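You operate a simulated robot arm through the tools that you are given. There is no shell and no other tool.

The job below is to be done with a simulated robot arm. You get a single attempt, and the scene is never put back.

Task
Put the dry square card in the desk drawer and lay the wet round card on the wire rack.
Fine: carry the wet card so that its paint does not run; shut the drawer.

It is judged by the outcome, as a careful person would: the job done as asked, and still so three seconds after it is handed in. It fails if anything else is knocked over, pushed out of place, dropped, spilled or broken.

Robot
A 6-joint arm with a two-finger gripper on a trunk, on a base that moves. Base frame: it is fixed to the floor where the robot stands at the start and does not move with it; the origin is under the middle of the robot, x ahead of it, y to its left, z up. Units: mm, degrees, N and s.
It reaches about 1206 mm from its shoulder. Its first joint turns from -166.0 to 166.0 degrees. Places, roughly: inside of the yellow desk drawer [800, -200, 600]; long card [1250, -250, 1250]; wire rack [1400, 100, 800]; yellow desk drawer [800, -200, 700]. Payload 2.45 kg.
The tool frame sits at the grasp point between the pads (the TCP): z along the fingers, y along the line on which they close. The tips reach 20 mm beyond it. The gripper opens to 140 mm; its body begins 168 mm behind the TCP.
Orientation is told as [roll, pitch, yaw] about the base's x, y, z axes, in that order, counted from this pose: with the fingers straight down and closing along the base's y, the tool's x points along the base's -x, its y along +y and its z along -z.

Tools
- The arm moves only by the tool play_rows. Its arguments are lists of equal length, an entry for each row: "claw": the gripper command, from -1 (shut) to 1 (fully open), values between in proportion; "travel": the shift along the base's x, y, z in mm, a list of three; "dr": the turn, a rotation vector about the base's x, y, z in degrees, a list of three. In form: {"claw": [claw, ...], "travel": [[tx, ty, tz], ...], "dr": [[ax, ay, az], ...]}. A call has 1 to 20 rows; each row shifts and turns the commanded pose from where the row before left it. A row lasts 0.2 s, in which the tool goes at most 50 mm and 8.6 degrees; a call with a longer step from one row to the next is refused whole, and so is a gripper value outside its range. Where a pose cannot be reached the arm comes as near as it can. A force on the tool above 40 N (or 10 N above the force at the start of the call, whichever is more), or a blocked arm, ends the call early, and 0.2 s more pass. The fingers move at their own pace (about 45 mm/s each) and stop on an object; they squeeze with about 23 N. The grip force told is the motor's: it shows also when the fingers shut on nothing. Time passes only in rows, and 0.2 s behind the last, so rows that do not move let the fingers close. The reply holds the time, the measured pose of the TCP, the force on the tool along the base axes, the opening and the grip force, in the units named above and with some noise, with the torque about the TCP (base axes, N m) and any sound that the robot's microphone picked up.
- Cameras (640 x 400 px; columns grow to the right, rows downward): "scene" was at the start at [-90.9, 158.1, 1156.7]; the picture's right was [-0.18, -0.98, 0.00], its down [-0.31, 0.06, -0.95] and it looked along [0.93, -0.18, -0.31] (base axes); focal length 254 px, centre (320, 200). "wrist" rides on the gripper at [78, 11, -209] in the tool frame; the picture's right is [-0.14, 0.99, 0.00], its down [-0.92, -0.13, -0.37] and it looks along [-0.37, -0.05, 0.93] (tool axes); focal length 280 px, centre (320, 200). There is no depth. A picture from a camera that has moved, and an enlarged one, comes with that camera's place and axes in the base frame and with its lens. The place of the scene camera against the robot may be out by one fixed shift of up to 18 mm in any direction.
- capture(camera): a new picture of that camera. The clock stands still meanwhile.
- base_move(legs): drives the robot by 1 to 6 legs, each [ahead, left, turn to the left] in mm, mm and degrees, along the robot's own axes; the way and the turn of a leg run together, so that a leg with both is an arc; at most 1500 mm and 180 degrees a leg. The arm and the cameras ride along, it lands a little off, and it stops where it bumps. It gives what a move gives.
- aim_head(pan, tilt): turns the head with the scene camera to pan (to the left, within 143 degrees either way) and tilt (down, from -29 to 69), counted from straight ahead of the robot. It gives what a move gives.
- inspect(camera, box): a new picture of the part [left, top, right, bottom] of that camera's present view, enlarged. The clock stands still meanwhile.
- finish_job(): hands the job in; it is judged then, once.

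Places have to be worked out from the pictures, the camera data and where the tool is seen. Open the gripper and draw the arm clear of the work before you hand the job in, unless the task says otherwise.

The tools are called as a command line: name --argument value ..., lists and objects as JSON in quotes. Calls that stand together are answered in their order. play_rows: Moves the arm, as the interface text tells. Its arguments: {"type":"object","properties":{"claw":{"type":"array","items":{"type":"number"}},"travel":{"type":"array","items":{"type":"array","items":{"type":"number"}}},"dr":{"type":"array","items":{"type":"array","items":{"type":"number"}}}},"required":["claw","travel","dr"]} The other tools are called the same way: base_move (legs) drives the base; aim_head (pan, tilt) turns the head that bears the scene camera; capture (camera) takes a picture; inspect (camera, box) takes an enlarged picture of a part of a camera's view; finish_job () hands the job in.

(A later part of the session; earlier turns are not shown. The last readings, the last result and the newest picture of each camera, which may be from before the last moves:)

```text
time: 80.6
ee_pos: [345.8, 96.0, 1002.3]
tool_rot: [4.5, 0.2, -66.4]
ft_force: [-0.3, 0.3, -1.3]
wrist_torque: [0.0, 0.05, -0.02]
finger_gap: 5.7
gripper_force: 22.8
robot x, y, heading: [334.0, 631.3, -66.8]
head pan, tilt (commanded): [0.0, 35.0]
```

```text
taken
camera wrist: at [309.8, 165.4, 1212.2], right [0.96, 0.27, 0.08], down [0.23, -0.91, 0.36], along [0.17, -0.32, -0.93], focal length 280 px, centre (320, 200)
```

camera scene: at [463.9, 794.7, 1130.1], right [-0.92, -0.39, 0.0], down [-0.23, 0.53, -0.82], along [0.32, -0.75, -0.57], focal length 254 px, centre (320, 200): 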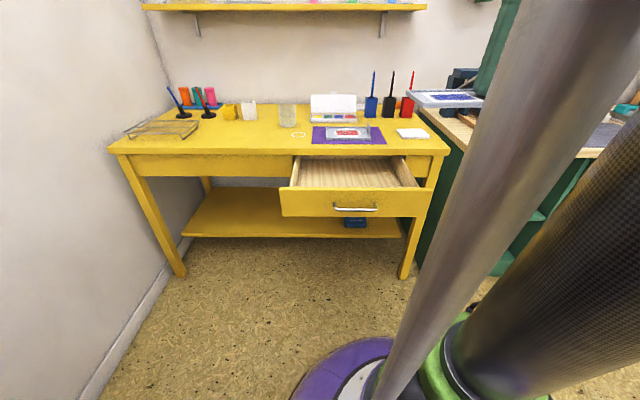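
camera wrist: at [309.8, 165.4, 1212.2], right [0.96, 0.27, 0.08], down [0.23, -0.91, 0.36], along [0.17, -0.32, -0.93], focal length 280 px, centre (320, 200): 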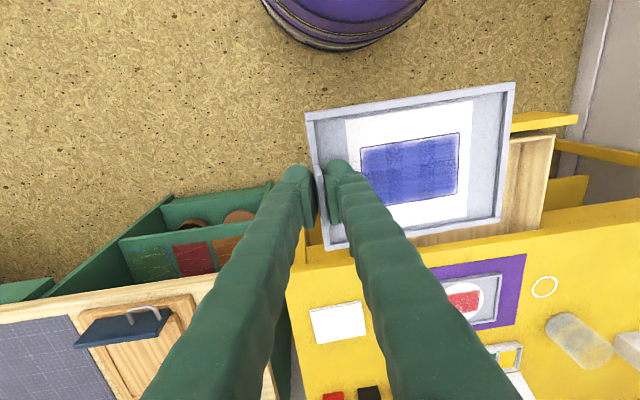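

Now I'll bring the tray over the open drawer (target TCP ≈ (579, 27)), still at z ≈ 1000.

play_rows --claw '[-1, -1, -1, -1, -1, -1, -1, -1, -1, -1]' --travel '[[15, -4.5, 0], [28, -8.3, 0], [32, -9.5, 0], [32, -9.5, 0], [32, -9.5, 0], [32, -9.5, 0], [32, -9.5, 0], [20, -6, 0], [10, -3.1, 0], [0, 0, 0]]' --dr '[[0, 0, -0.12], [0, 0, -0.12], [0, 0, -0.12], [0, 0, -0.12], [0, 0, -0.12], [0, 0, -0.12], [0, 0, -0.12], [0, 0, -0.12], [0, 0, -0.12], [0, 0, 0]]'

capture --camera "scene"

capture --camera "wrist"

```text
time: 82.8
ee_pos: [579.5, 26.9, 1001.6]
tool_rot: [4.6, 0.1, -67.5]
ft_force: [0.5, 0.0, -0.3]
wrist_torque: [-0.03, 0.07, 0.03]
finger_gap: 6.0
gripper_force: 22.6
robot x, y, heading: [334.8, 635.5, -66.7]
head pan, tilt (commanded): [0.0, 35.0]
```

```text
taken
camera scene: at [463.9, 794.6, 1130.1], right [-0.92, -0.39, 0.0], down [-0.23, 0.53, -0.82], along [0.32, -0.75, -0.57], focal length 254 px, centre (320, 200)
```

scene: 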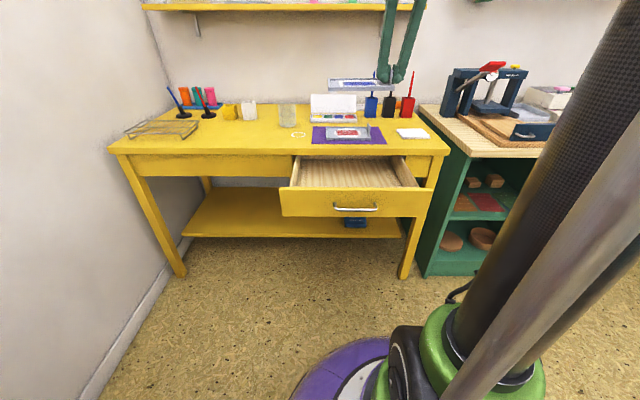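

```text
taken
camera wrist: at [545.5, 97.0, 1211.3], right [0.96, 0.25, 0.08], down [0.21, -0.91, 0.36], along [0.16, -0.33, -0.93], focal length 280 px, centre (320, 200)
```

wrist: 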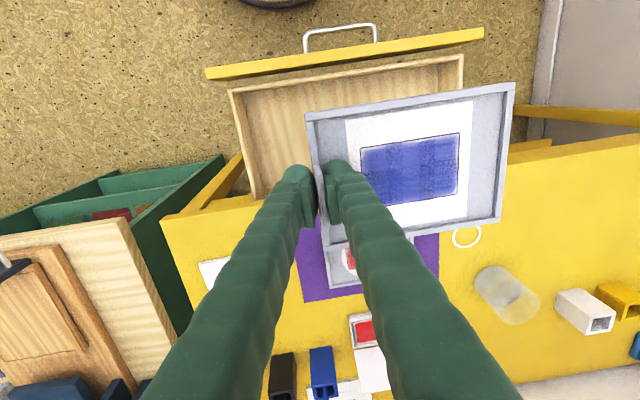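

The tray hovers over the drawer as planned. I'll zoom the wrist view to measure the drawer's floor and confirm clearances.

inspect --camera "wrist" --box '[200, 20, 360, 120]'

inspect --camera "scene" --box '[270, 60, 450, 220]'

```text
4.00 times, centred on (280, 70) of wrist
camera zoom: at [545.5, 97.0, 1211.3], right [0.96, 0.25, 0.08], down [0.21, -0.91, 0.36], along [0.16, -0.33, -0.93], focal length 1122 px, centre (480, 720)
```

zoom: 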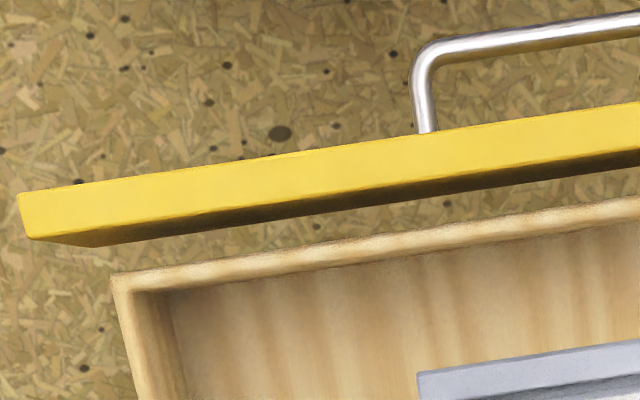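

```text
2.50 times, centred on (360, 140) of scene
camera zoom: at [463.9, 794.6, 1130.1], right [-0.92, -0.39, 0.0], down [-0.23, 0.53, -0.82], along [0.32, -0.75, -0.57], focal length 634 px, centre (220, 350)
```

zoom: 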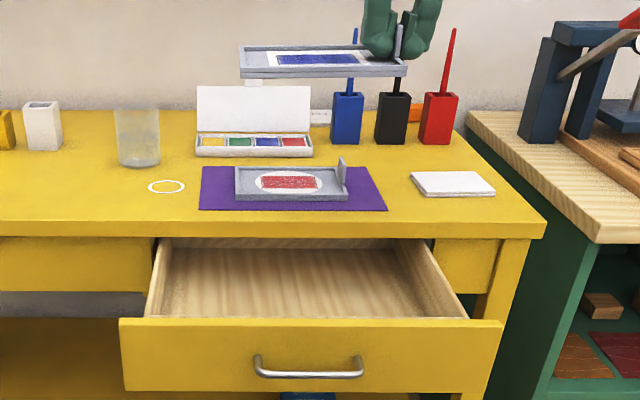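

Drawer floor is at z ≈ 628 with the inside spanning U 439–815 and N' up to ≈ 180, so the tray fits with ≥ 20 mm clearance all round. I'll lower it to z ≈ 712 and check.

play_rows --claw '[-1, -1, -1, -1, -1, -1, -1, -1, -1, -1, -1, -1, -1]' --travel '[[0, 0, -12], [0, 0, -24], [0, 0, -26], [0, 0, -26], [0, 0, -26], [0, 0, -26], [0, 0, -26], [0, 0, -26], [0, 0, -26], [0, 0, -26], [0, 0, -24], [0, 0, -20], [0, 0, 0]]' --dr '[[0, 0, 0], [0, 0, 0], [0, 0, 0], [0, 0, 0], [0, 0, 0], [0, 0, 0], [0, 0, 0], [0, 0, 0], [0, 0, 0], [0, 0, 0], [0, 0, 0], [0, 0, 0], [0, 0, 0]]'

inspect --camera "scene" --box '[270, 60, 450, 220]'

capture --camera "wrist"

```text
time: 85.6
ee_pos: [576.7, 24.9, 714.0]
tool_rot: [4.4, 0.1, -67.4]
ft_force: [-0.2, 0.3, -0.2]
wrist_torque: [-0.02, 0.07, -0.01]
finger_gap: 5.9
gripper_force: 23.1
robot x, y, heading: [336.7, 632.7, -67.0]
head pan, tilt (commanded): [0.0, 35.0]
```

```text
2.50 times, centred on (360, 140) of scene
camera zoom: at [463.9, 794.6, 1130.1], right [-0.92, -0.39, 0.0], down [-0.23, 0.53, -0.82], along [0.32, -0.75, -0.57], focal length 634 px, centre (220, 350)
```

zoom: 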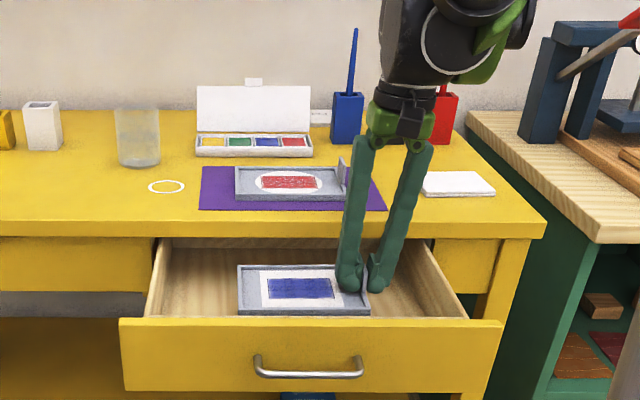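

```text
taken
camera wrist: at [543.4, 95.9, 923.1], right [0.96, 0.25, 0.08], down [0.21, -0.91, 0.36], along [0.16, -0.33, -0.93], focal length 280 px, centre (320, 200)
```

wrist: 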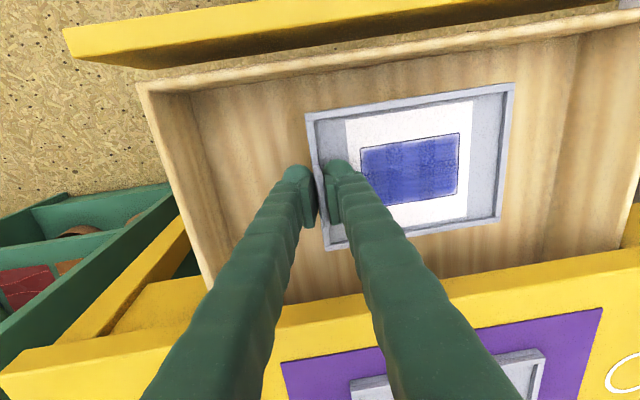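

The tray is inside the drawer outline, level, with clearance on all sides. I'll lower it to just above the floor, with the last part slow.

play_rows --claw '[-1, -1, -1, -1, -1, -1]' --travel '[[0, 0, -12], [0, 0, -12], [0, 0, -10], [0, 0, -6], [0, 0, -4], [0, 0, 0]]' --dr '[[0, 0, 0], [0, 0, 0], [0, 0, 0], [0, 0, 0], [0, 0, 0], [0, 0, 0]]'

inspect --camera "scene" --box '[310, 120, 410, 200]'

```text
time: 87.0
ee_pos: [577.7, 25.7, 670.7]
tool_rot: [4.6, 0.1, -67.5]
ft_force: [-0.5, -0.2, -0.6]
wrist_torque: [0.0, 0.02, -0.01]
finger_gap: 6.1
gripper_force: 22.9
robot x, y, heading: [332.4, 630.0, -66.7]
head pan, tilt (commanded): [0.0, 35.0]
```

```text
5.00 times, centred on (360, 160) of scene
camera zoom: at [463.9, 794.6, 1130.1], right [-0.92, -0.39, 0.0], down [-0.23, 0.53, -0.82], along [0.32, -0.75, -0.57], focal length 1269 px, centre (120, 400)
```

zoom: 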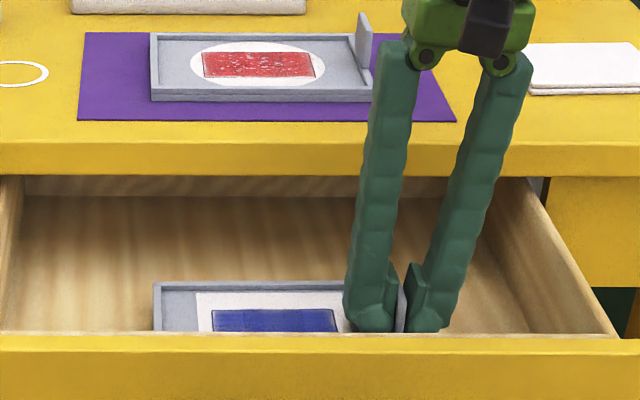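

Wrist torque has dropped, suggesting first contact of the far end. I'll lower gently in 2 mm steps.

play_rows --claw '[-1, -1, -1, -1]' --travel '[[0, 0, -2], [0, 0, -2], [0, 0, -2], [0, 0, 0]]' --dr '[[0, 0, 0], [0, 0, 0], [0, 0, 0], [0, 0, 0]]'

```text
time: 88.0
ee_pos: [578.9, 26.8, 665.1]
tool_rot: [4.4, 0.2, -67.5]
ft_force: [0.7, -0.5, -0.7]
wrist_torque: [-0.02, 0.03, -0.01]
finger_gap: 6.1
gripper_force: 22.6
robot x, y, heading: [335.4, 630.0, -66.8]
head pan, tilt (commanded): [0.0, 35.0]
```

play_rows --claw '[-1, -1, -1, -1]' --travel '[[0, 0, -1.5], [0, 0, -1.5], [0, 0, -1], [0, 0, 0]]' --dr '[[0, 0, 0], [0, 0, 0], [0, 0, 0], [0, 0, 0]]'

inspect --camera "wrist" --box '[220, 60, 540, 270]'

```text
time: 89.0
ee_pos: [578.6, 27.2, 660.8]
tool_rot: [4.4, 0.1, -67.4]
ft_force: [-0.5, 0.1, -0.9]
wrist_torque: [0.02, 0.04, 0.0]
finger_gap: 6.2
gripper_force: 22.7
robot x, y, heading: [333.0, 633.5, -66.7]
head pan, tilt (commanded): [0.0, 35.0]
```

```text
1.90 times, centred on (380, 165) of wrist
camera zoom: at [543.9, 95.9, 870.3], right [0.96, 0.25, 0.08], down [0.21, -0.91, 0.36], along [0.16, -0.33, -0.93], focal length 534 px, centre (206, 267)
```

zoom: 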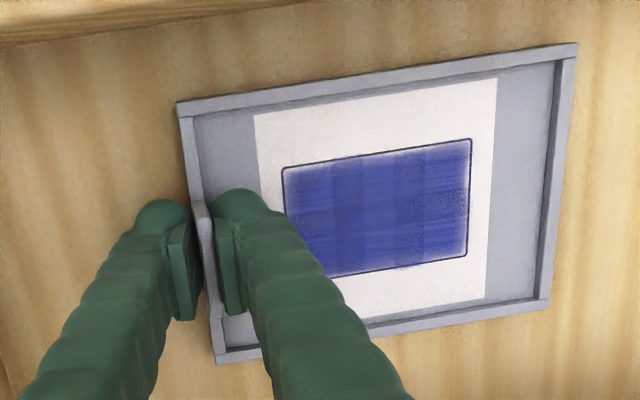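

No contact force yet (only the tray's weight). I'll continue down in small steps, watching the force.

play_rows --claw '[-1, -1, -1, -1]' --travel '[[0, 0, -1.5], [0, 0, -1.5], [0, 0, -1.5], [0, 0, 0]]' --dr '[[0, 0, 0], [0, 0, 0], [0, 0, 0], [0, 0, 0]]'

inspect --camera "wrist" --box '[220, 60, 540, 270]'

inspect --camera "scene" --box '[310, 120, 410, 200]'

```text
time: 90.0
ee_pos: [578.1, 27.2, 658.0]
tool_rot: [4.5, 0.1, -67.6]
ft_force: [-0.3, -0.6, 22.6]
wrist_torque: [-0.01, 0.04, 0.0]
finger_gap: 6.2
gripper_force: 23.3
robot x, y, heading: [334.5, 631.9, -67.0]
head pan, tilt (commanded): [0.0, 35.0]
```

```text
1.90 times, centred on (380, 165) of wrist
camera zoom: at [544.2, 96.6, 866.0], right [0.96, 0.25, 0.08], down [0.21, -0.91, 0.36], along [0.16, -0.33, -0.93], focal length 534 px, centre (206, 267)
```

zoom: 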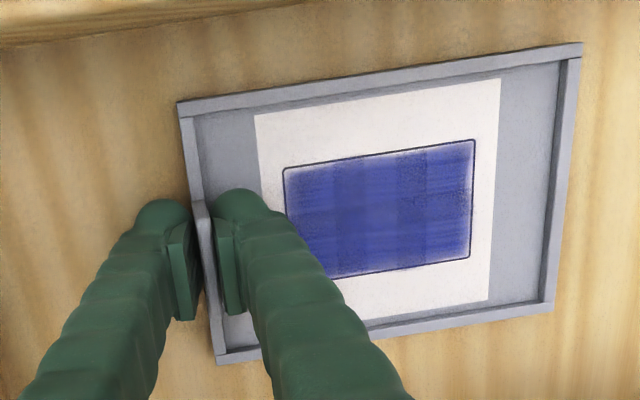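

```text
5.00 times, centred on (360, 160) of scene
camera zoom: at [463.7, 795.1, 1130.1], right [-0.92, -0.39, 0.0], down [-0.23, 0.53, -0.82], along [0.32, -0.75, -0.57], focal length 1269 px, centre (120, 400)
```

zoom: 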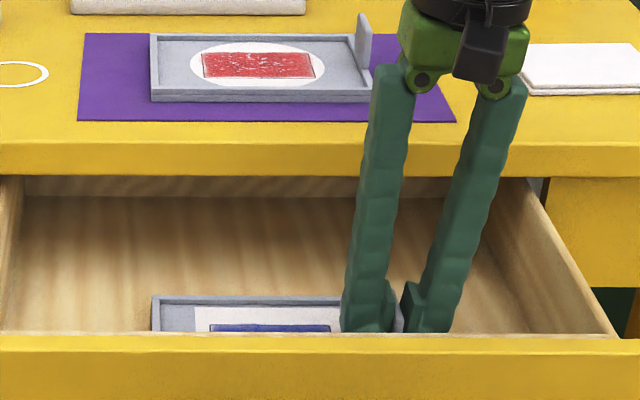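

Contact made (22 N): the tray sits on the drawer floor. I'll ease up 1.5 mm to unload and open the fingers.

play_rows --claw '[-1, -1, -0.8, -0.6, -0.43, -0.43, -0.43]' --travel '[[0, 0, 1], [0, 0, 0.5], [0, 0, 0], [0, 0, 0], [0, 0, 0], [0, 0, 0], [0, 0, 0]]' --dr '[[0, 0, 0], [0, 0, 0], [0, 0, 0], [0, 0, 0], [0, 0, 0], [0, 0, 0], [0, 0, 0]]'

inspect --camera "wrist" --box '[220, 60, 540, 270]'

```text
time: 91.6
ee_pos: [577.7, 27.2, 658.4]
tool_rot: [4.5, 0.2, -67.5]
ft_force: [0.4, 0.0, -0.5]
wrist_torque: [-0.02, 0.0, -0.01]
finger_gap: 40.0
gripper_force: 0.1
robot x, y, heading: [337.6, 632.8, -66.8]
head pan, tilt (commanded): [0.0, 35.0]
```

```text
1.90 times, centred on (380, 165) of wrist
camera zoom: at [544.0, 96.6, 867.2], right [0.96, 0.25, 0.08], down [0.21, -0.91, 0.36], along [0.16, -0.33, -0.93], focal length 534 px, centre (206, 267)
```

zoom: 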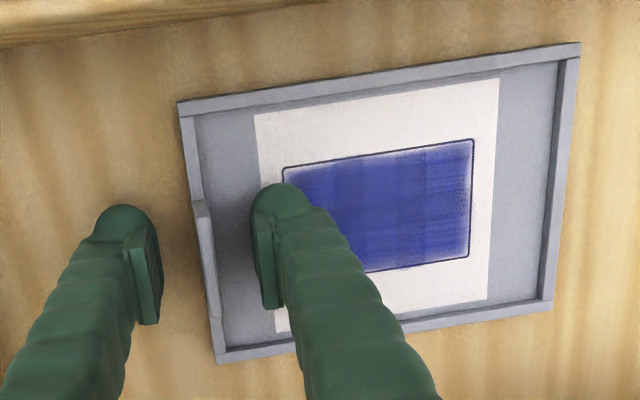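

Released; the tray rests flat in the drawer. I'll rise straight up, then untilt the gripper.

play_rows --claw '[-0.43, -0.43, -0.43, -0.43, -0.43, -0.43, -0.43, -0.43, -0.43, -0.43, -0.43, -0.43]' --travel '[[0, 0, 10], [0, 0, 20], [0, 0, 30], [0, 0, 30], [0, 0, 30], [0, 0, 30], [0, 0, 30], [0, 0, 30], [0, 0, 30], [0, 0, 30], [0, 0, 30], [0, 0, 0]]' --dr '[[0, 0, 0], [0, 0, 0], [0, 0, 0], [0, 0, 0], [-0.25, 0.59, 0], [-0.25, 0.59, 0], [-0.25, 0.59, 0], [-0.25, 0.59, 0], [-0.25, 0.59, 0], [-0.25, 0.59, 0], [-0.25, 0.59, 0], [0, 0, 0]]'

capture --camera "wrist"

capture --camera "scene"

```text
time: 94.2
ee_pos: [579.5, 26.7, 958.7]
tool_rot: [0.0, 0.0, -67.5]
ft_force: [0.0, 0.0, 1.1]
wrist_torque: [0.03, -0.02, 0.01]
finger_gap: 39.9
gripper_force: 0.1
robot x, y, heading: [332.5, 630.3, -66.7]
head pan, tilt (commanded): [0.0, 35.0]
```

```text
taken
camera wrist: at [559.8, 103.6, 1167.2], right [0.97, 0.25, 0.0], down [0.23, -0.9, 0.37], along [0.09, -0.36, -0.93], focal length 280 px, centre (320, 200)
```

wrist: 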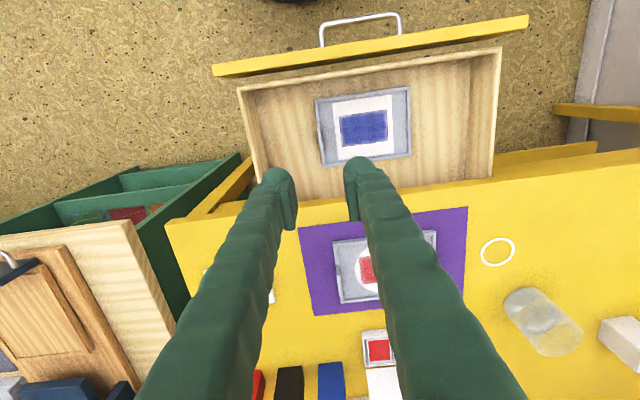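

```text
taken
camera scene: at [463.9, 794.7, 1130.1], right [-0.92, -0.39, 0.0], down [-0.23, 0.53, -0.82], along [0.32, -0.75, -0.57], focal length 254 px, centre (320, 200)
```

scene: 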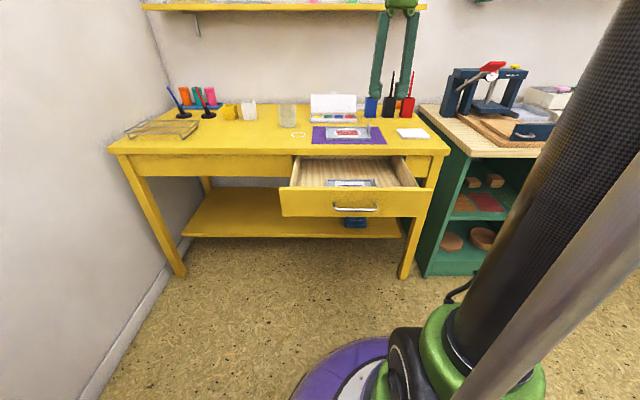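

The square card is in the drawer. To shut it, I'll back the base 180 mm so I can bring the closed fingers down in front of the handle.

base_move --legs '[[-180, 0, 0]]'

play_rows --claw '[-1, -1, -1, -1, -1, -1, -1]' --travel '[[10, 16, 0], [10, 16, 0], [10, 16, 0], [10, 16, 0], [10, 16, 0], [10, 16, 0], [0, 0, 0]]' --dr '[[0, 0, 0], [0, 0, 0], [0, 0, 0], [0, 0, 0], [0, 0, 0], [0, 0, 0], [0, 0, 0]]'

capture --camera "wrist"

```text
time: 95.7
ee_pos: [510.9, 189.5, 958.2]
tool_rot: [0.0, 0.1, -67.4]
ft_force: [-0.2, -0.8, 0.4]
wrist_torque: [-0.01, 0.01, -0.01]
finger_gap: 39.9
gripper_force: 0.1
robot x, y, heading: [266.0, 791.5, -66.8]
head pan, tilt (commanded): [0.0, 35.0]
```

```text
time: 97.3
ee_pos: [571.6, 284.1, 958.7]
tool_rot: [-0.1, 0.0, -67.4]
ft_force: [-0.3, -0.5, -0.5]
wrist_torque: [0.02, 0.01, 0.03]
finger_gap: 0.0
gripper_force: 22.4
robot x, y, heading: [265.7, 793.8, -66.7]
head pan, tilt (commanded): [0.0, 35.0]
```

```text
taken
camera wrist: at [551.6, 361.2, 1167.4], right [0.97, 0.25, 0.0], down [0.24, -0.9, 0.37], along [0.09, -0.36, -0.93], focal length 280 px, centre (320, 200)
```

wrist: 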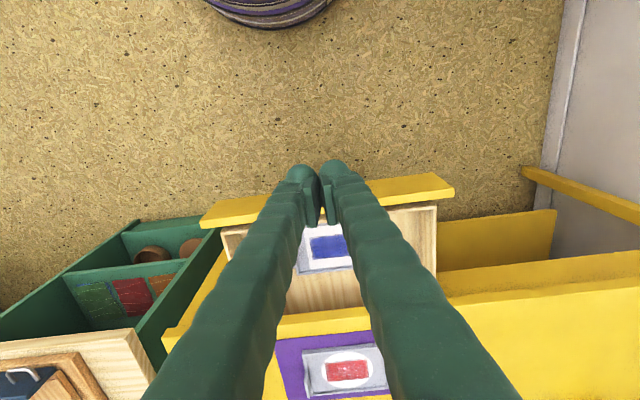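

Fingers are closed, about 75 mm in front of the handle bar and centred on it. I'll lower to handle height (tips z ≈ 655).

play_rows --claw '[-1, -1, -1, -1, -1, -1, -1, -1, -1, -1, -1, -1, -1]' --travel '[[-0.6, -0.3, -23.6], [-0.6, -0.3, -23.6], [-0.6, -0.3, -23.6], [-0.6, -0.3, -23.6], [-0.6, -0.3, -23.6], [-0.6, -0.3, -23.6], [-0.6, -0.3, -23.6], [-0.6, -0.3, -23.6], [-0.6, -0.3, -23.6], [-0.6, -0.3, -23.6], [-0.6, -0.3, -23.6], [-0.6, -0.3, -23.6], [0, 0, 0]]' --dr '[[0, 0, 0], [0, 0, 0], [0, 0, 0], [0, 0, 0], [0, 0, 0], [0, 0, 0], [0, 0, 0], [0, 0, 0], [0, 0, 0], [0, 0, 0], [0, 0, 0], [0, 0, 0], [0, 0, 0]]'

capture --camera "wrist"

capture --camera "scene"

```text
time: 100.1
ee_pos: [563.6, 279.2, 675.2]
tool_rot: [0.1, 0.0, -67.4]
ft_force: [-0.5, 0.4, -0.2]
wrist_torque: [-0.01, 0.02, 0.03]
finger_gap: 0.0
gripper_force: 23.3
robot x, y, heading: [270.0, 797.0, -66.9]
head pan, tilt (commanded): [0.0, 35.0]
```

```text
taken
camera wrist: at [544.0, 355.8, 883.1], right [0.97, 0.25, 0.0], down [0.23, -0.9, 0.37], along [0.09, -0.36, -0.93], focal length 280 px, centre (320, 200)
```

wrist: 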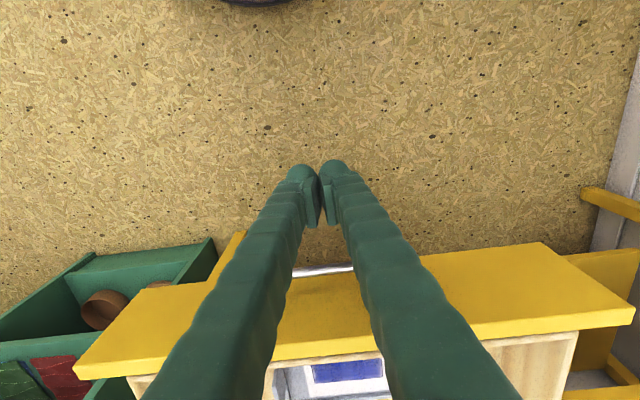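

```text
taken
camera scene: at [394.6, 955.6, 1130.1], right [-0.92, -0.4, 0.0], down [-0.23, 0.53, -0.82], along [0.32, -0.75, -0.57], focal length 254 px, centre (320, 200)
```

scene: 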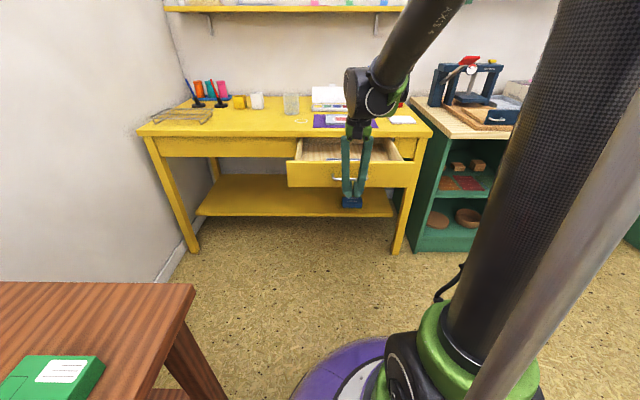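

Fingers are down in front of the handle. I'll push straight in toward the desk, slowly.

play_rows --claw '[-1, -1, -1, -1, -1, -1, -1, -1, -1, -1, -1]' --travel '[[5.7, -13.9, 0], [5.7, -13.9, 0], [3.8, -9.2, 0], [3.8, -9.2, 0], [3.8, -9.2, 0], [3.8, -9.2, 0], [3.8, -9.2, 0], [3.8, -9.2, 0], [3.8, -9.2, 0], [3.8, -9.2, 0], [0, 0, 0]]' --dr '[[0, 0, 0], [0, 0, 0], [0, 0, 0], [0, 0, 0], [0, 0, 0], [0, 0, 0], [0, 0, 0], [0, 0, 0], [0, 0, 0], [0, 0, 0], [0, 0, 0]]'

inspect --camera "scene" --box '[270, 90, 430, 220]'

capture --camera "wrist"

```text
time: 102.5
ee_pos: [606.3, 179.0, 674.3]
tool_rot: [0.1, 0.2, -67.5]
ft_force: [0.6, -0.2, -0.6]
wrist_torque: [0.02, 0.0, 0.0]
finger_gap: 0.1
gripper_force: 23.4
robot x, y, heading: [269.5, 792.8, -66.9]
head pan, tilt (commanded): [0.0, 35.0]
```

```text
3.08 times, centred on (350, 155) of scene
camera zoom: at [394.7, 955.5, 1130.1], right [-0.92, -0.4, 0.0], down [-0.23, 0.53, -0.82], along [0.32, -0.75, -0.57], focal length 781 px, centre (228, 338)
```

zoom: 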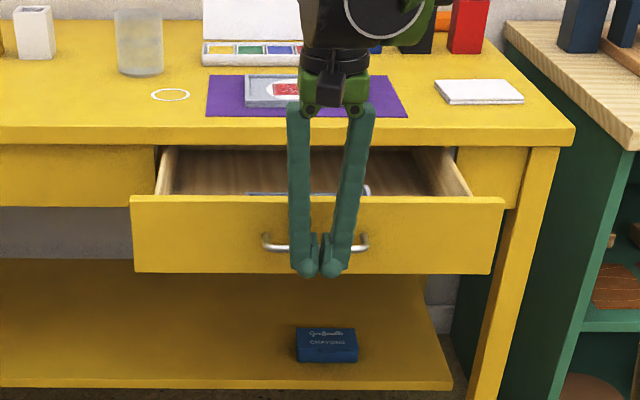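

```text
taken
camera wrist: at [586.0, 255.5, 883.1], right [0.97, 0.25, 0.0], down [0.24, -0.9, 0.37], along [0.09, -0.36, -0.93], focal length 280 px, centre (320, 200)
```

wrist: 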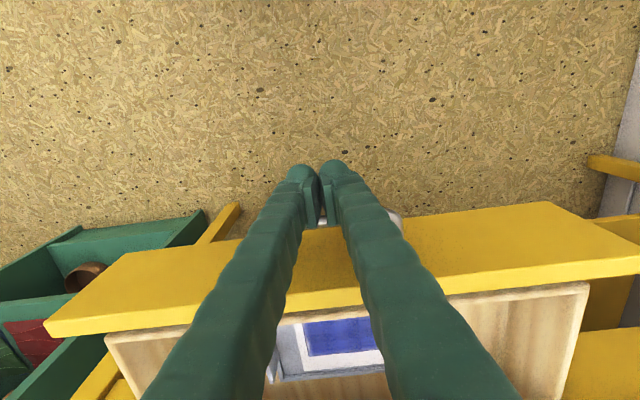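

The drawer is moving in with hardly any force. I'll keep pushing at a steady slow pace.

play_rows --claw '[-1, -1, -1, -1, -1, -1, -1, -1, -1, -1, -1, -1, -1, -1]' --travel '[[3.8, -9.2, 0], [4.6, -11.1, 0], [4.6, -11.1, 0], [4.6, -11.1, 0], [4.6, -11.1, 0], [4.6, -11.1, 0], [4.6, -11.1, 0], [4.6, -11.1, 0], [4.6, -11.1, 0], [4.6, -11.1, 0], [4.6, -11.1, 0], [4.6, -11.1, 0], [3.8, -9.2, 0], [0, 0, 0]]' --dr '[[0, 0, 0], [0, 0, 0], [0, 0, 0], [0, 0, 0], [0, 0, 0], [0, 0, 0], [0, 0, 0], [0, 0, 0], [0, 0, 0], [0, 0, 0], [0, 0, 0], [0, 0, 0], [0, 0, 0], [0, 0, 0]]'

inspect --camera "scene" --box '[270, 90, 430, 220]'

```text
time: 105.5
ee_pos: [663.5, 37.8, 674.1]
tool_rot: [0.0, 0.1, -67.3]
ft_force: [0.8, -0.1, 0.2]
wrist_torque: [0.01, 0.01, 0.01]
finger_gap: 0.0
gripper_force: 23.1
robot x, y, heading: [267.4, 792.7, -66.7]
head pan, tilt (commanded): [0.0, 35.0]
```

```text
3.08 times, centred on (350, 155) of scene
camera zoom: at [394.7, 955.4, 1130.1], right [-0.92, -0.4, 0.0], down [-0.23, 0.53, -0.82], along [0.32, -0.75, -0.57], focal length 781 px, centre (228, 338)
```

zoom: 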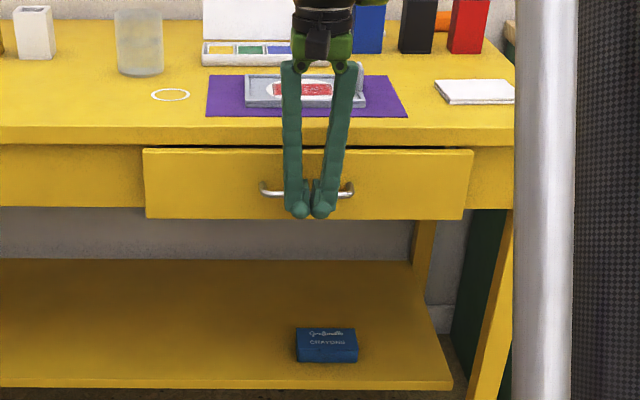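

Nearly shut. I'll continue in 4–5 mm steps until the force shows the drawer is against its stop.

play_rows --claw '[-1, -1, -1, -1, -1, -1]' --travel '[[1.9, -4.6, 0], [1.9, -4.6, 0], [1.5, -3.7, 0], [1.5, -3.7, 0], [1.1, -2.8, 0], [0, 0, 0]]' --dr '[[0, 0, 0], [0, 0, 0], [0, 0, 0], [0, 0, 0], [0, 0, 0], [0, 0, 0]]'

inspect --camera "scene" --box '[270, 90, 430, 220]'

```text
time: 106.8
ee_pos: [670.7, 21.8, 674.2]
tool_rot: [0.0, 0.2, -67.4]
ft_force: [-0.6, 4.3, -3.0]
wrist_torque: [0.06, 0.07, -0.04]
finger_gap: 6.0
gripper_force: 29.0
robot x, y, heading: [269.5, 793.0, -66.6]
head pan, tilt (commanded): [0.0, 35.0]
stopped in row 6: the force on the tool passed its limit at 42 N (the readings are from after the stop); the commanded pose is now the measured one
```

```text
3.08 times, centred on (350, 155) of scene
camera zoom: at [394.4, 956.1, 1130.1], right [-0.92, -0.4, 0.0], down [-0.23, 0.53, -0.82], along [0.32, -0.75, -0.57], focal length 781 px, centre (228, 338)
```

zoom: 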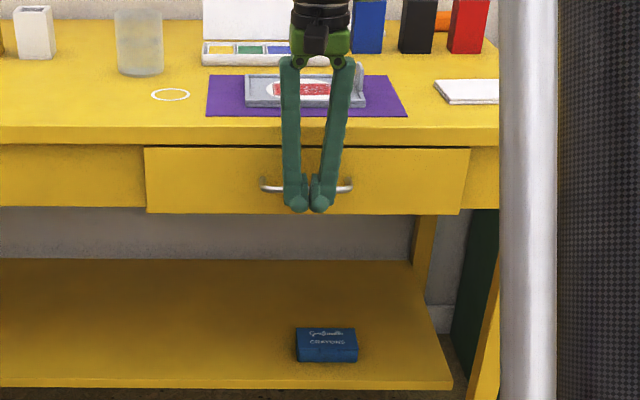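

The push stopped at 42 N and the drawer front is flush again as at the start. I'll back the fingers off the handle and then rise.

play_rows --claw '[-1, -1, -1, -1, -1, -1]' --travel '[[-1.9, 4.6, 0], [-3.8, 9.2, 0], [-7.7, 18.5, 0], [-7.7, 18.5, 0], [-7.7, 18.5, 0], [0, 0, 0]]' --dr '[[0, 0, 0], [0, 0, 0], [0, 0, 0], [0, 0, 0], [0, 0, 0], [0, 0, 0]]'

inspect --camera "scene" --box '[270, 90, 430, 220]'

capture --camera "wrist"

```text
time: 108.2
ee_pos: [643.4, 91.1, 674.0]
tool_rot: [0.0, 0.4, -67.4]
ft_force: [0.0, -0.3, -0.3]
wrist_torque: [0.01, 0.03, 0.01]
finger_gap: 0.0
gripper_force: 29.4
robot x, y, heading: [262.0, 790.2, -66.9]
head pan, tilt (commanded): [0.0, 35.0]
```

```text
3.08 times, centred on (350, 155) of scene
camera zoom: at [394.4, 956.0, 1130.1], right [-0.92, -0.4, 0.0], down [-0.23, 0.53, -0.82], along [0.32, -0.75, -0.57], focal length 781 px, centre (228, 338)
```

zoom: 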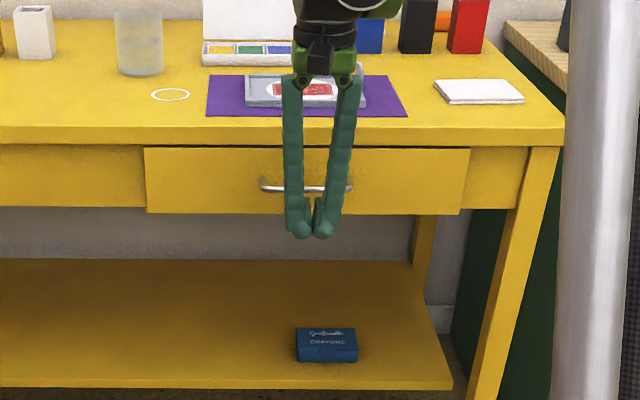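

```text
taken
camera wrist: at [623.9, 167.2, 883.4], right [0.97, 0.25, 0.0], down [0.24, -0.9, 0.36], along [0.09, -0.35, -0.93], focal length 280 px, centre (320, 200)
```

wrist: 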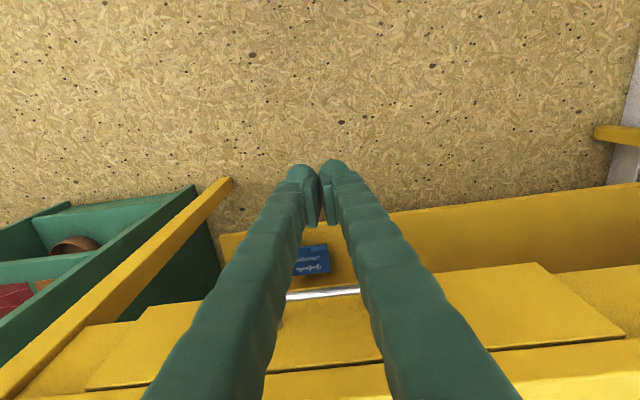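

Drawer is shut and the handle is free. I'll raise the arm to z ≈ 1050 and draw it back before driving closer for the wet card.

play_rows --claw '[-0.5, -0.43, -0.43, -0.43, -0.43, -0.43, -0.43, -0.43, -0.43, -0.43, -0.43, -0.43, -0.43]' --travel '[[0, 0, 10], [-2, 5, 30], [-4, 9, 35], [-8, 18, 35], [-8, 20, 35], [-10, 24, 35], [-10, 24, 35], [-10, 24, 35], [-10, 24, 35], [-10, 24, 35], [-10, 24, 35], [-8, 18, 20], [0, 0, 0]]' --dr '[[0, 0, 0], [0, 0, 0], [0, 0, 0], [0, 0, 0], [0, 0, 0], [0, 0, 0], [0, 0, 0], [0, 0, 0], [0, 0, 0], [0, 0, 0], [0, 0, 0], [0, 0, 0], [0, 0, 0]]'

capture --camera "scene"

```text
time: 111.0
ee_pos: [549.7, 304.5, 1048.0]
tool_rot: [-0.1, 0.3, -67.4]
ft_force: [-0.2, 0.6, 0.2]
wrist_torque: [-0.04, -0.02, -0.02]
finger_gap: 39.9
gripper_force: 0.0
robot x, y, heading: [264.0, 793.0, -66.5]
head pan, tilt (commanded): [0.0, 35.0]
```

```text
taken
camera scene: at [394.4, 956.2, 1130.1], right [-0.92, -0.4, 0.0], down [-0.23, 0.53, -0.82], along [0.32, -0.75, -0.57], focal length 254 px, centre (320, 200)
```

scene: 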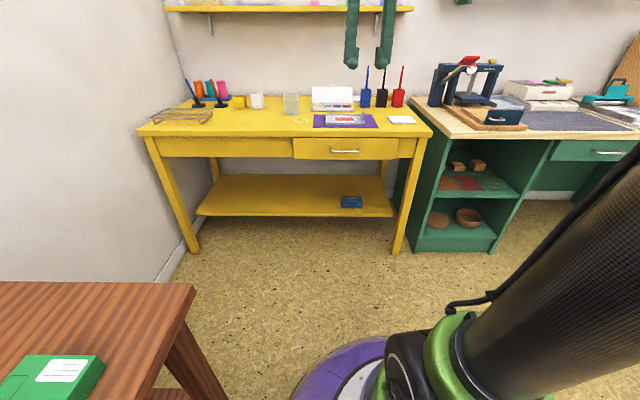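

The drawer is closed and the desk is as before. I'll drive forward 430 mm and left 200 mm to the spot that reaches both the mat and the rack.

base_move --legs '[[430, 0, 0], [0, 200, 0]]'

capture --camera "scene"

capture --camera "wrist"

```text
time: 114.9
ee_pos: [907.5, -17.5, 1049.1]
tool_rot: [-0.1, 0.4, -67.5]
ft_force: [-0.2, 0.1, -0.6]
wrist_torque: [0.0, 0.03, -0.02]
finger_gap: 39.7
gripper_force: 0.1
robot x, y, heading: [629.6, 469.3, -66.7]
head pan, tilt (commanded): [0.0, 35.0]
```

```text
taken
camera scene: at [750.9, 632.4, 1130.1], right [-0.92, -0.4, 0.0], down [-0.23, 0.53, -0.82], along [0.32, -0.75, -0.57], focal length 254 px, centre (320, 200)
```

scene: 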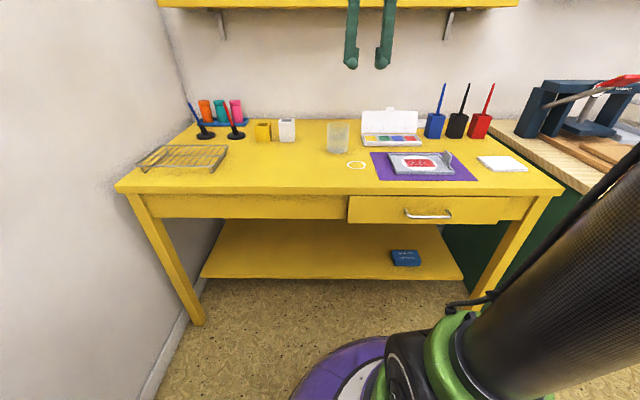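

```text
taken
camera wrist: at [887.7, 57.2, 1257.6], right [0.97, 0.25, 0.0], down [0.24, -0.9, 0.36], along [0.09, -0.35, -0.93], focal length 280 px, centre (320, 200)
```

wrist: 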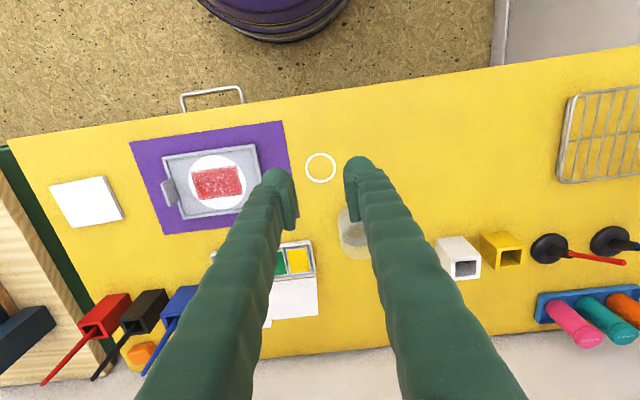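

The drawer looks closed and all other items are unchanged. I'll move above the wet card's tab (estimated near (661, −171)) at z ≈ 1000 and look closely.

play_rows --claw '[-0.43, -0.43, -0.43, -0.43, -0.43, -0.43, -0.43, -0.43, -0.43, -0.43]' --travel '[[-15, -9.3, 0], [-30, -18.7, -5], [-33, -20.5, -8], [-33, -20.5, -8], [-33, -20.5, -8], [-33, -20.5, -8], [-33, -20.5, -8], [-25, -15.5, -4], [-11.5, -7.5, 0], [0, 0, 0]]' --dr '[[-0.05, -0.02, 0], [-0.05, -0.02, 0], [-0.05, -0.02, 0], [-0.05, -0.02, 0], [-0.05, -0.02, 0], [-0.05, -0.02, 0], [-0.05, -0.02, 0], [0, 0, 0], [0, 0, 0], [0, 0, 0]]'

capture --camera "wrist"

inspect --camera "wrist" --box '[270, 60, 510, 230]'

```text
time: 117.1
ee_pos: [660.8, -173.5, 999.0]
tool_rot: [0.0, 0.0, -67.3]
ft_force: [-0.6, -0.3, -0.2]
wrist_torque: [0.01, -0.02, -0.01]
finger_gap: 39.9
gripper_force: 0.0
robot x, y, heading: [621.6, 468.7, -66.7]
head pan, tilt (commanded): [0.0, 35.0]
```

```text
taken
camera wrist: at [640.4, -96.5, 1208.7], right [0.97, 0.25, 0.0], down [0.24, -0.9, 0.37], along [0.09, -0.36, -0.93], focal length 280 px, centre (320, 200)
```

wrist: 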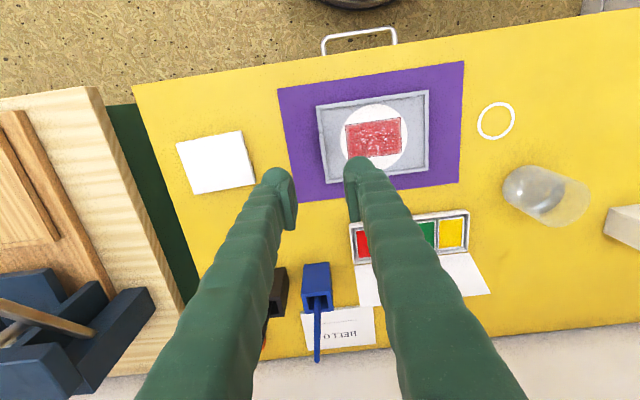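

```text
2.35 times, centred on (390, 145) of wrist
camera zoom: at [640.4, -96.5, 1208.7], right [0.97, 0.25, 0.0], down [0.24, -0.9, 0.37], along [0.09, -0.36, -0.93], focal length 660 px, centre (155, 329)
```

zoom: 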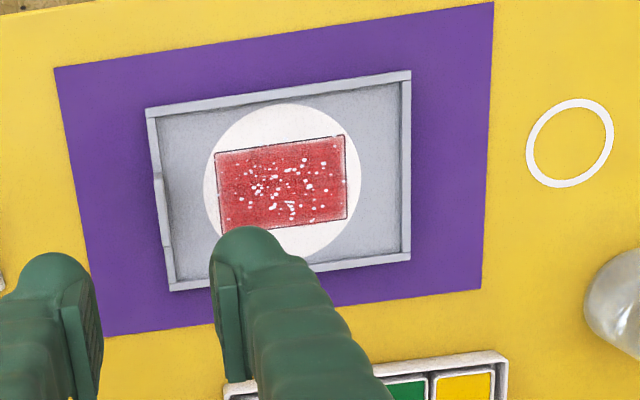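

The wet tray lies at 22.4°, rim top z ≈ 772, with its tab centred at about (667.5, −179). I'll come down to z ≈ 860 above it with a narrow 32 mm gap, so the inner finger stays off the paint, then re-check.

play_rows --claw '[-0.54, -0.54, -0.54, -0.54, -0.54, -0.54, -0.54, -0.54]' --travel '[[1.1, -0.9, -20], [1.1, -0.9, -20], [1.1, -1, -20], [1.1, -1, -20], [1.1, -1, -20], [1.1, -1, -20], [0.4, 0, -18], [0, 0, 0]]' --dr '[[0, 0, 0], [0, 0, 0], [0, 0, 0], [0, 0, 0], [0, 0, 0], [0, 0, 0], [0, 0, 0], [0, 0, 0]]'

inspect --camera "wrist" --box '[240, 40, 560, 260]'

inspect --camera "scene" --box '[350, 110, 490, 200]'

```text
time: 118.9
ee_pos: [668.3, -180.2, 861.4]
tool_rot: [0.1, -0.1, -67.4]
ft_force: [-0.1, -0.1, 0.9]
wrist_torque: [-0.04, -0.02, 0.0]
finger_gap: 32.3
gripper_force: 0.0
robot x, y, heading: [620.7, 467.5, -66.6]
head pan, tilt (commanded): [0.0, 35.0]
```

```text
1.82 times, centred on (400, 150) of wrist
camera zoom: at [647.3, -102.6, 1069.6], right [0.97, 0.25, 0.0], down [0.23, -0.9, 0.37], along [0.09, -0.36, -0.93], focal length 510 px, centre (174, 291)
```

zoom: 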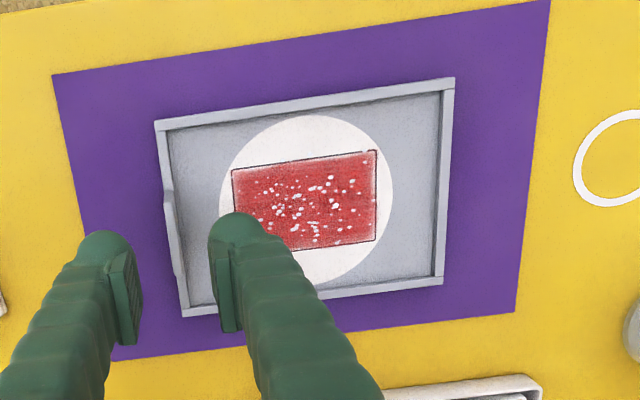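

```text
4.44 times, centred on (420, 155) of scene
camera zoom: at [750.8, 632.3, 1130.1], right [-0.92, -0.4, 0.0], down [-0.23, 0.53, -0.82], along [0.32, -0.75, -0.57], focal length 1128 px, centre (-124, 400)
```

zoom: 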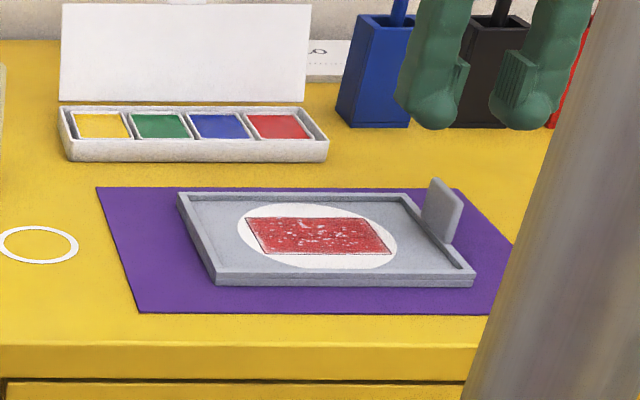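

The tab lies between the fingers, within about 3 mm of centre. I'll shift slightly, descend to z ≈ 806 and check the tip clearance above the card from the scene view.

play_rows --claw '[-0.54, -0.54, -0.54, -0.54, -0.54, -0.54, -0.54]' --travel '[[-0.4, 0.4, -10], [-0.4, 0.4, -12], [-0.4, 0.4, -12], [-0.3, 0.4, -11], [0, 0.4, -6], [0, 0, -4], [0, 0, 0]]' --dr '[[0, 0, 0], [0, 0, 0], [0, 0, 0], [0, 0, 0], [0, 0, 0], [0, 0, 0], [0, 0, 0]]'

inspect --camera "scene" --box '[380, 120, 480, 190]'

inspect --camera "wrist" --box '[240, 60, 560, 270]'

```text
time: 120.5
ee_pos: [665.9, -175.3, 805.9]
tool_rot: [0.0, -0.2, -67.5]
ft_force: [-0.7, -0.4, -0.6]
wrist_torque: [-0.03, 0.0, -0.01]
finger_gap: 32.1
gripper_force: 0.0
robot x, y, heading: [621.5, 466.7, -66.6]
head pan, tilt (commanded): [0.0, 35.0]
```

```text
5.71 times, centred on (430, 155) of scene
camera zoom: at [750.8, 632.3, 1130.1], right [-0.92, -0.4, 0.0], down [-0.23, 0.53, -0.82], along [0.32, -0.75, -0.57], focal length 1450 px, centre (-309, 457)
```

zoom: 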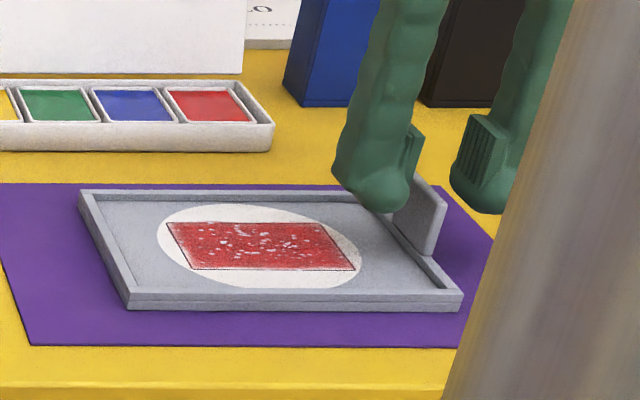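

```text
1.90 times, centred on (400, 165) of wrist
camera zoom: at [646.5, -99.1, 1014.4], right [0.97, 0.25, 0.0], down [0.23, -0.9, 0.37], along [0.09, -0.36, -0.93], focal length 534 px, centre (168, 267)
```

zoom: 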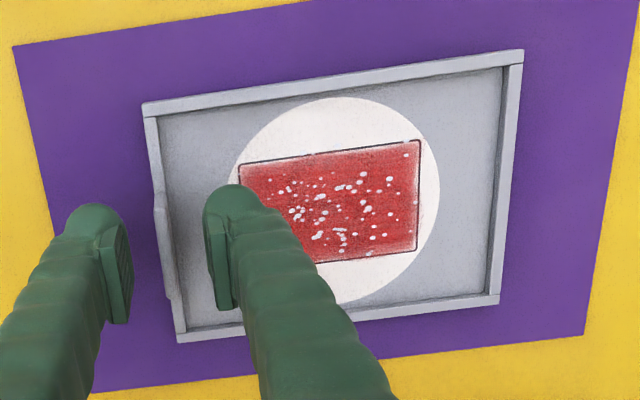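

Everything is centred; tips are still ~14 mm above the rim and clear of the paint. I'll narrow the gap to 22 mm, then lower 10 mm more.

play_rows --claw '[-0.69, -0.69, -0.69, -0.69, -0.69, -0.69]' --travel '[[0, 0, 0], [0, 0, 0], [0, 0, -4], [0, 0, -4], [0, 0, -2], [0, 0, 0]]' --dr '[[0, 0, 0], [0, 0, 0], [0, 0, 0], [0, 0, 0], [0, 0, 0], [0, 0, 0]]'

inspect --camera "scene" --box '[380, 120, 480, 190]'

inspect --camera "wrist" --box '[240, 60, 560, 270]'

```text
time: 121.9
ee_pos: [664.4, -176.5, 796.1]
tool_rot: [-0.1, -0.1, -67.3]
ft_force: [-0.4, -0.3, 0.2]
wrist_torque: [0.02, 0.01, 0.02]
finger_gap: 21.6
gripper_force: 0.0
robot x, y, heading: [623.3, 473.1, -66.8]
head pan, tilt (commanded): [0.0, 35.0]
```

```text
5.71 times, centred on (430, 155) of scene
camera zoom: at [750.8, 632.3, 1130.1], right [-0.92, -0.4, 0.0], down [-0.23, 0.53, -0.82], along [0.32, -0.75, -0.57], focal length 1450 px, centre (-309, 457)
```

zoom: 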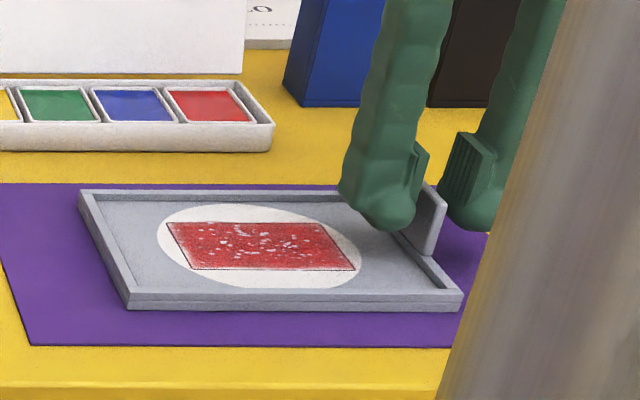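

```text
1.90 times, centred on (400, 165) of wrist
camera zoom: at [645.8, -99.0, 1004.5], right [0.97, 0.25, 0.0], down [0.23, -0.9, 0.37], along [0.09, -0.36, -0.93], focal length 534 px, centre (168, 267)
```

zoom: 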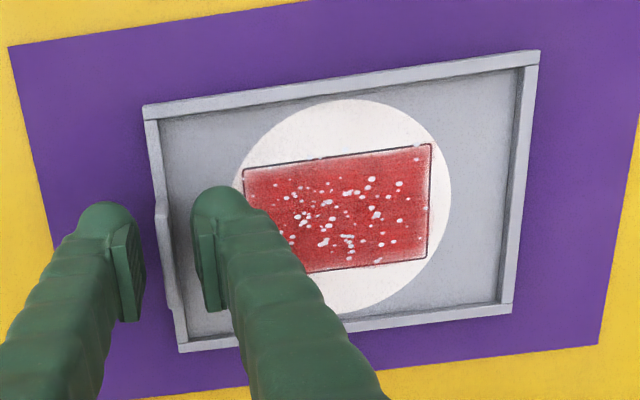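

Tips are about 5–6 mm above the rim, well over the card. Closing on the tab now.

play_rows --claw '[-0.85, -1, -1, -1, -1, -1, -1]' --travel '[[0, 0, 0], [0, 0, 0], [0, 0, 0], [0, 0, 0], [0, 0, 0], [0, 0, 0], [0, 0, 0]]' --dr '[[0, 0, 0], [0, 0, 0], [0, 0, 0], [0, 0, 0], [0, 0, 0], [0, 0, 0], [0, 0, 0]]'

inspect --camera "wrist" --box '[240, 60, 560, 270]'

inspect --camera "scene" --box '[380, 120, 480, 190]'

```text
time: 123.5
ee_pos: [665.6, -175.5, 796.7]
tool_rot: [0.0, -0.1, -67.5]
ft_force: [-0.1, 0.5, -0.6]
wrist_torque: [-0.04, -0.04, 0.02]
finger_gap: 5.6
gripper_force: 23.6
robot x, y, heading: [620.8, 469.3, -66.7]
head pan, tilt (commanded): [0.0, 35.0]
```

```text
1.90 times, centred on (400, 165) of wrist
camera zoom: at [645.8, -99.0, 1004.5], right [0.97, 0.25, 0.0], down [0.23, -0.9, 0.37], along [0.09, -0.36, -0.93], focal length 534 px, centre (168, 267)
```

zoom: 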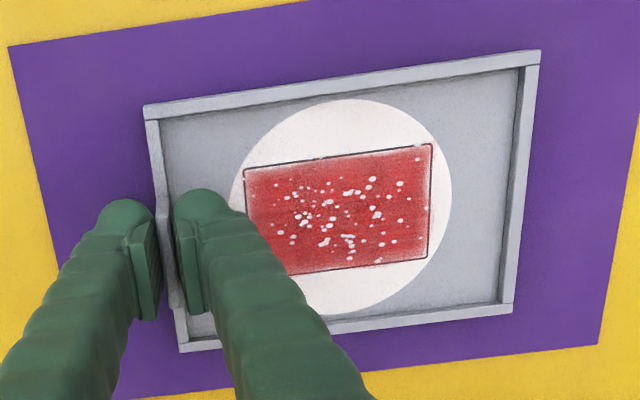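

```text
5.71 times, centred on (430, 155) of scene
camera zoom: at [750.8, 632.3, 1130.2], right [-0.92, -0.4, 0.0], down [-0.23, 0.53, -0.82], along [0.32, -0.75, -0.57], focal length 1450 px, centre (-309, 457)
```

zoom: 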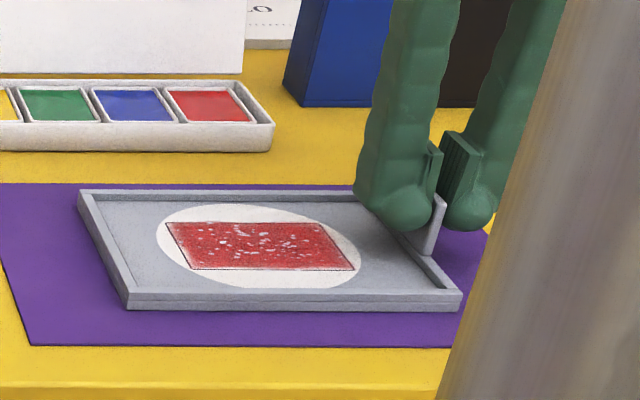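

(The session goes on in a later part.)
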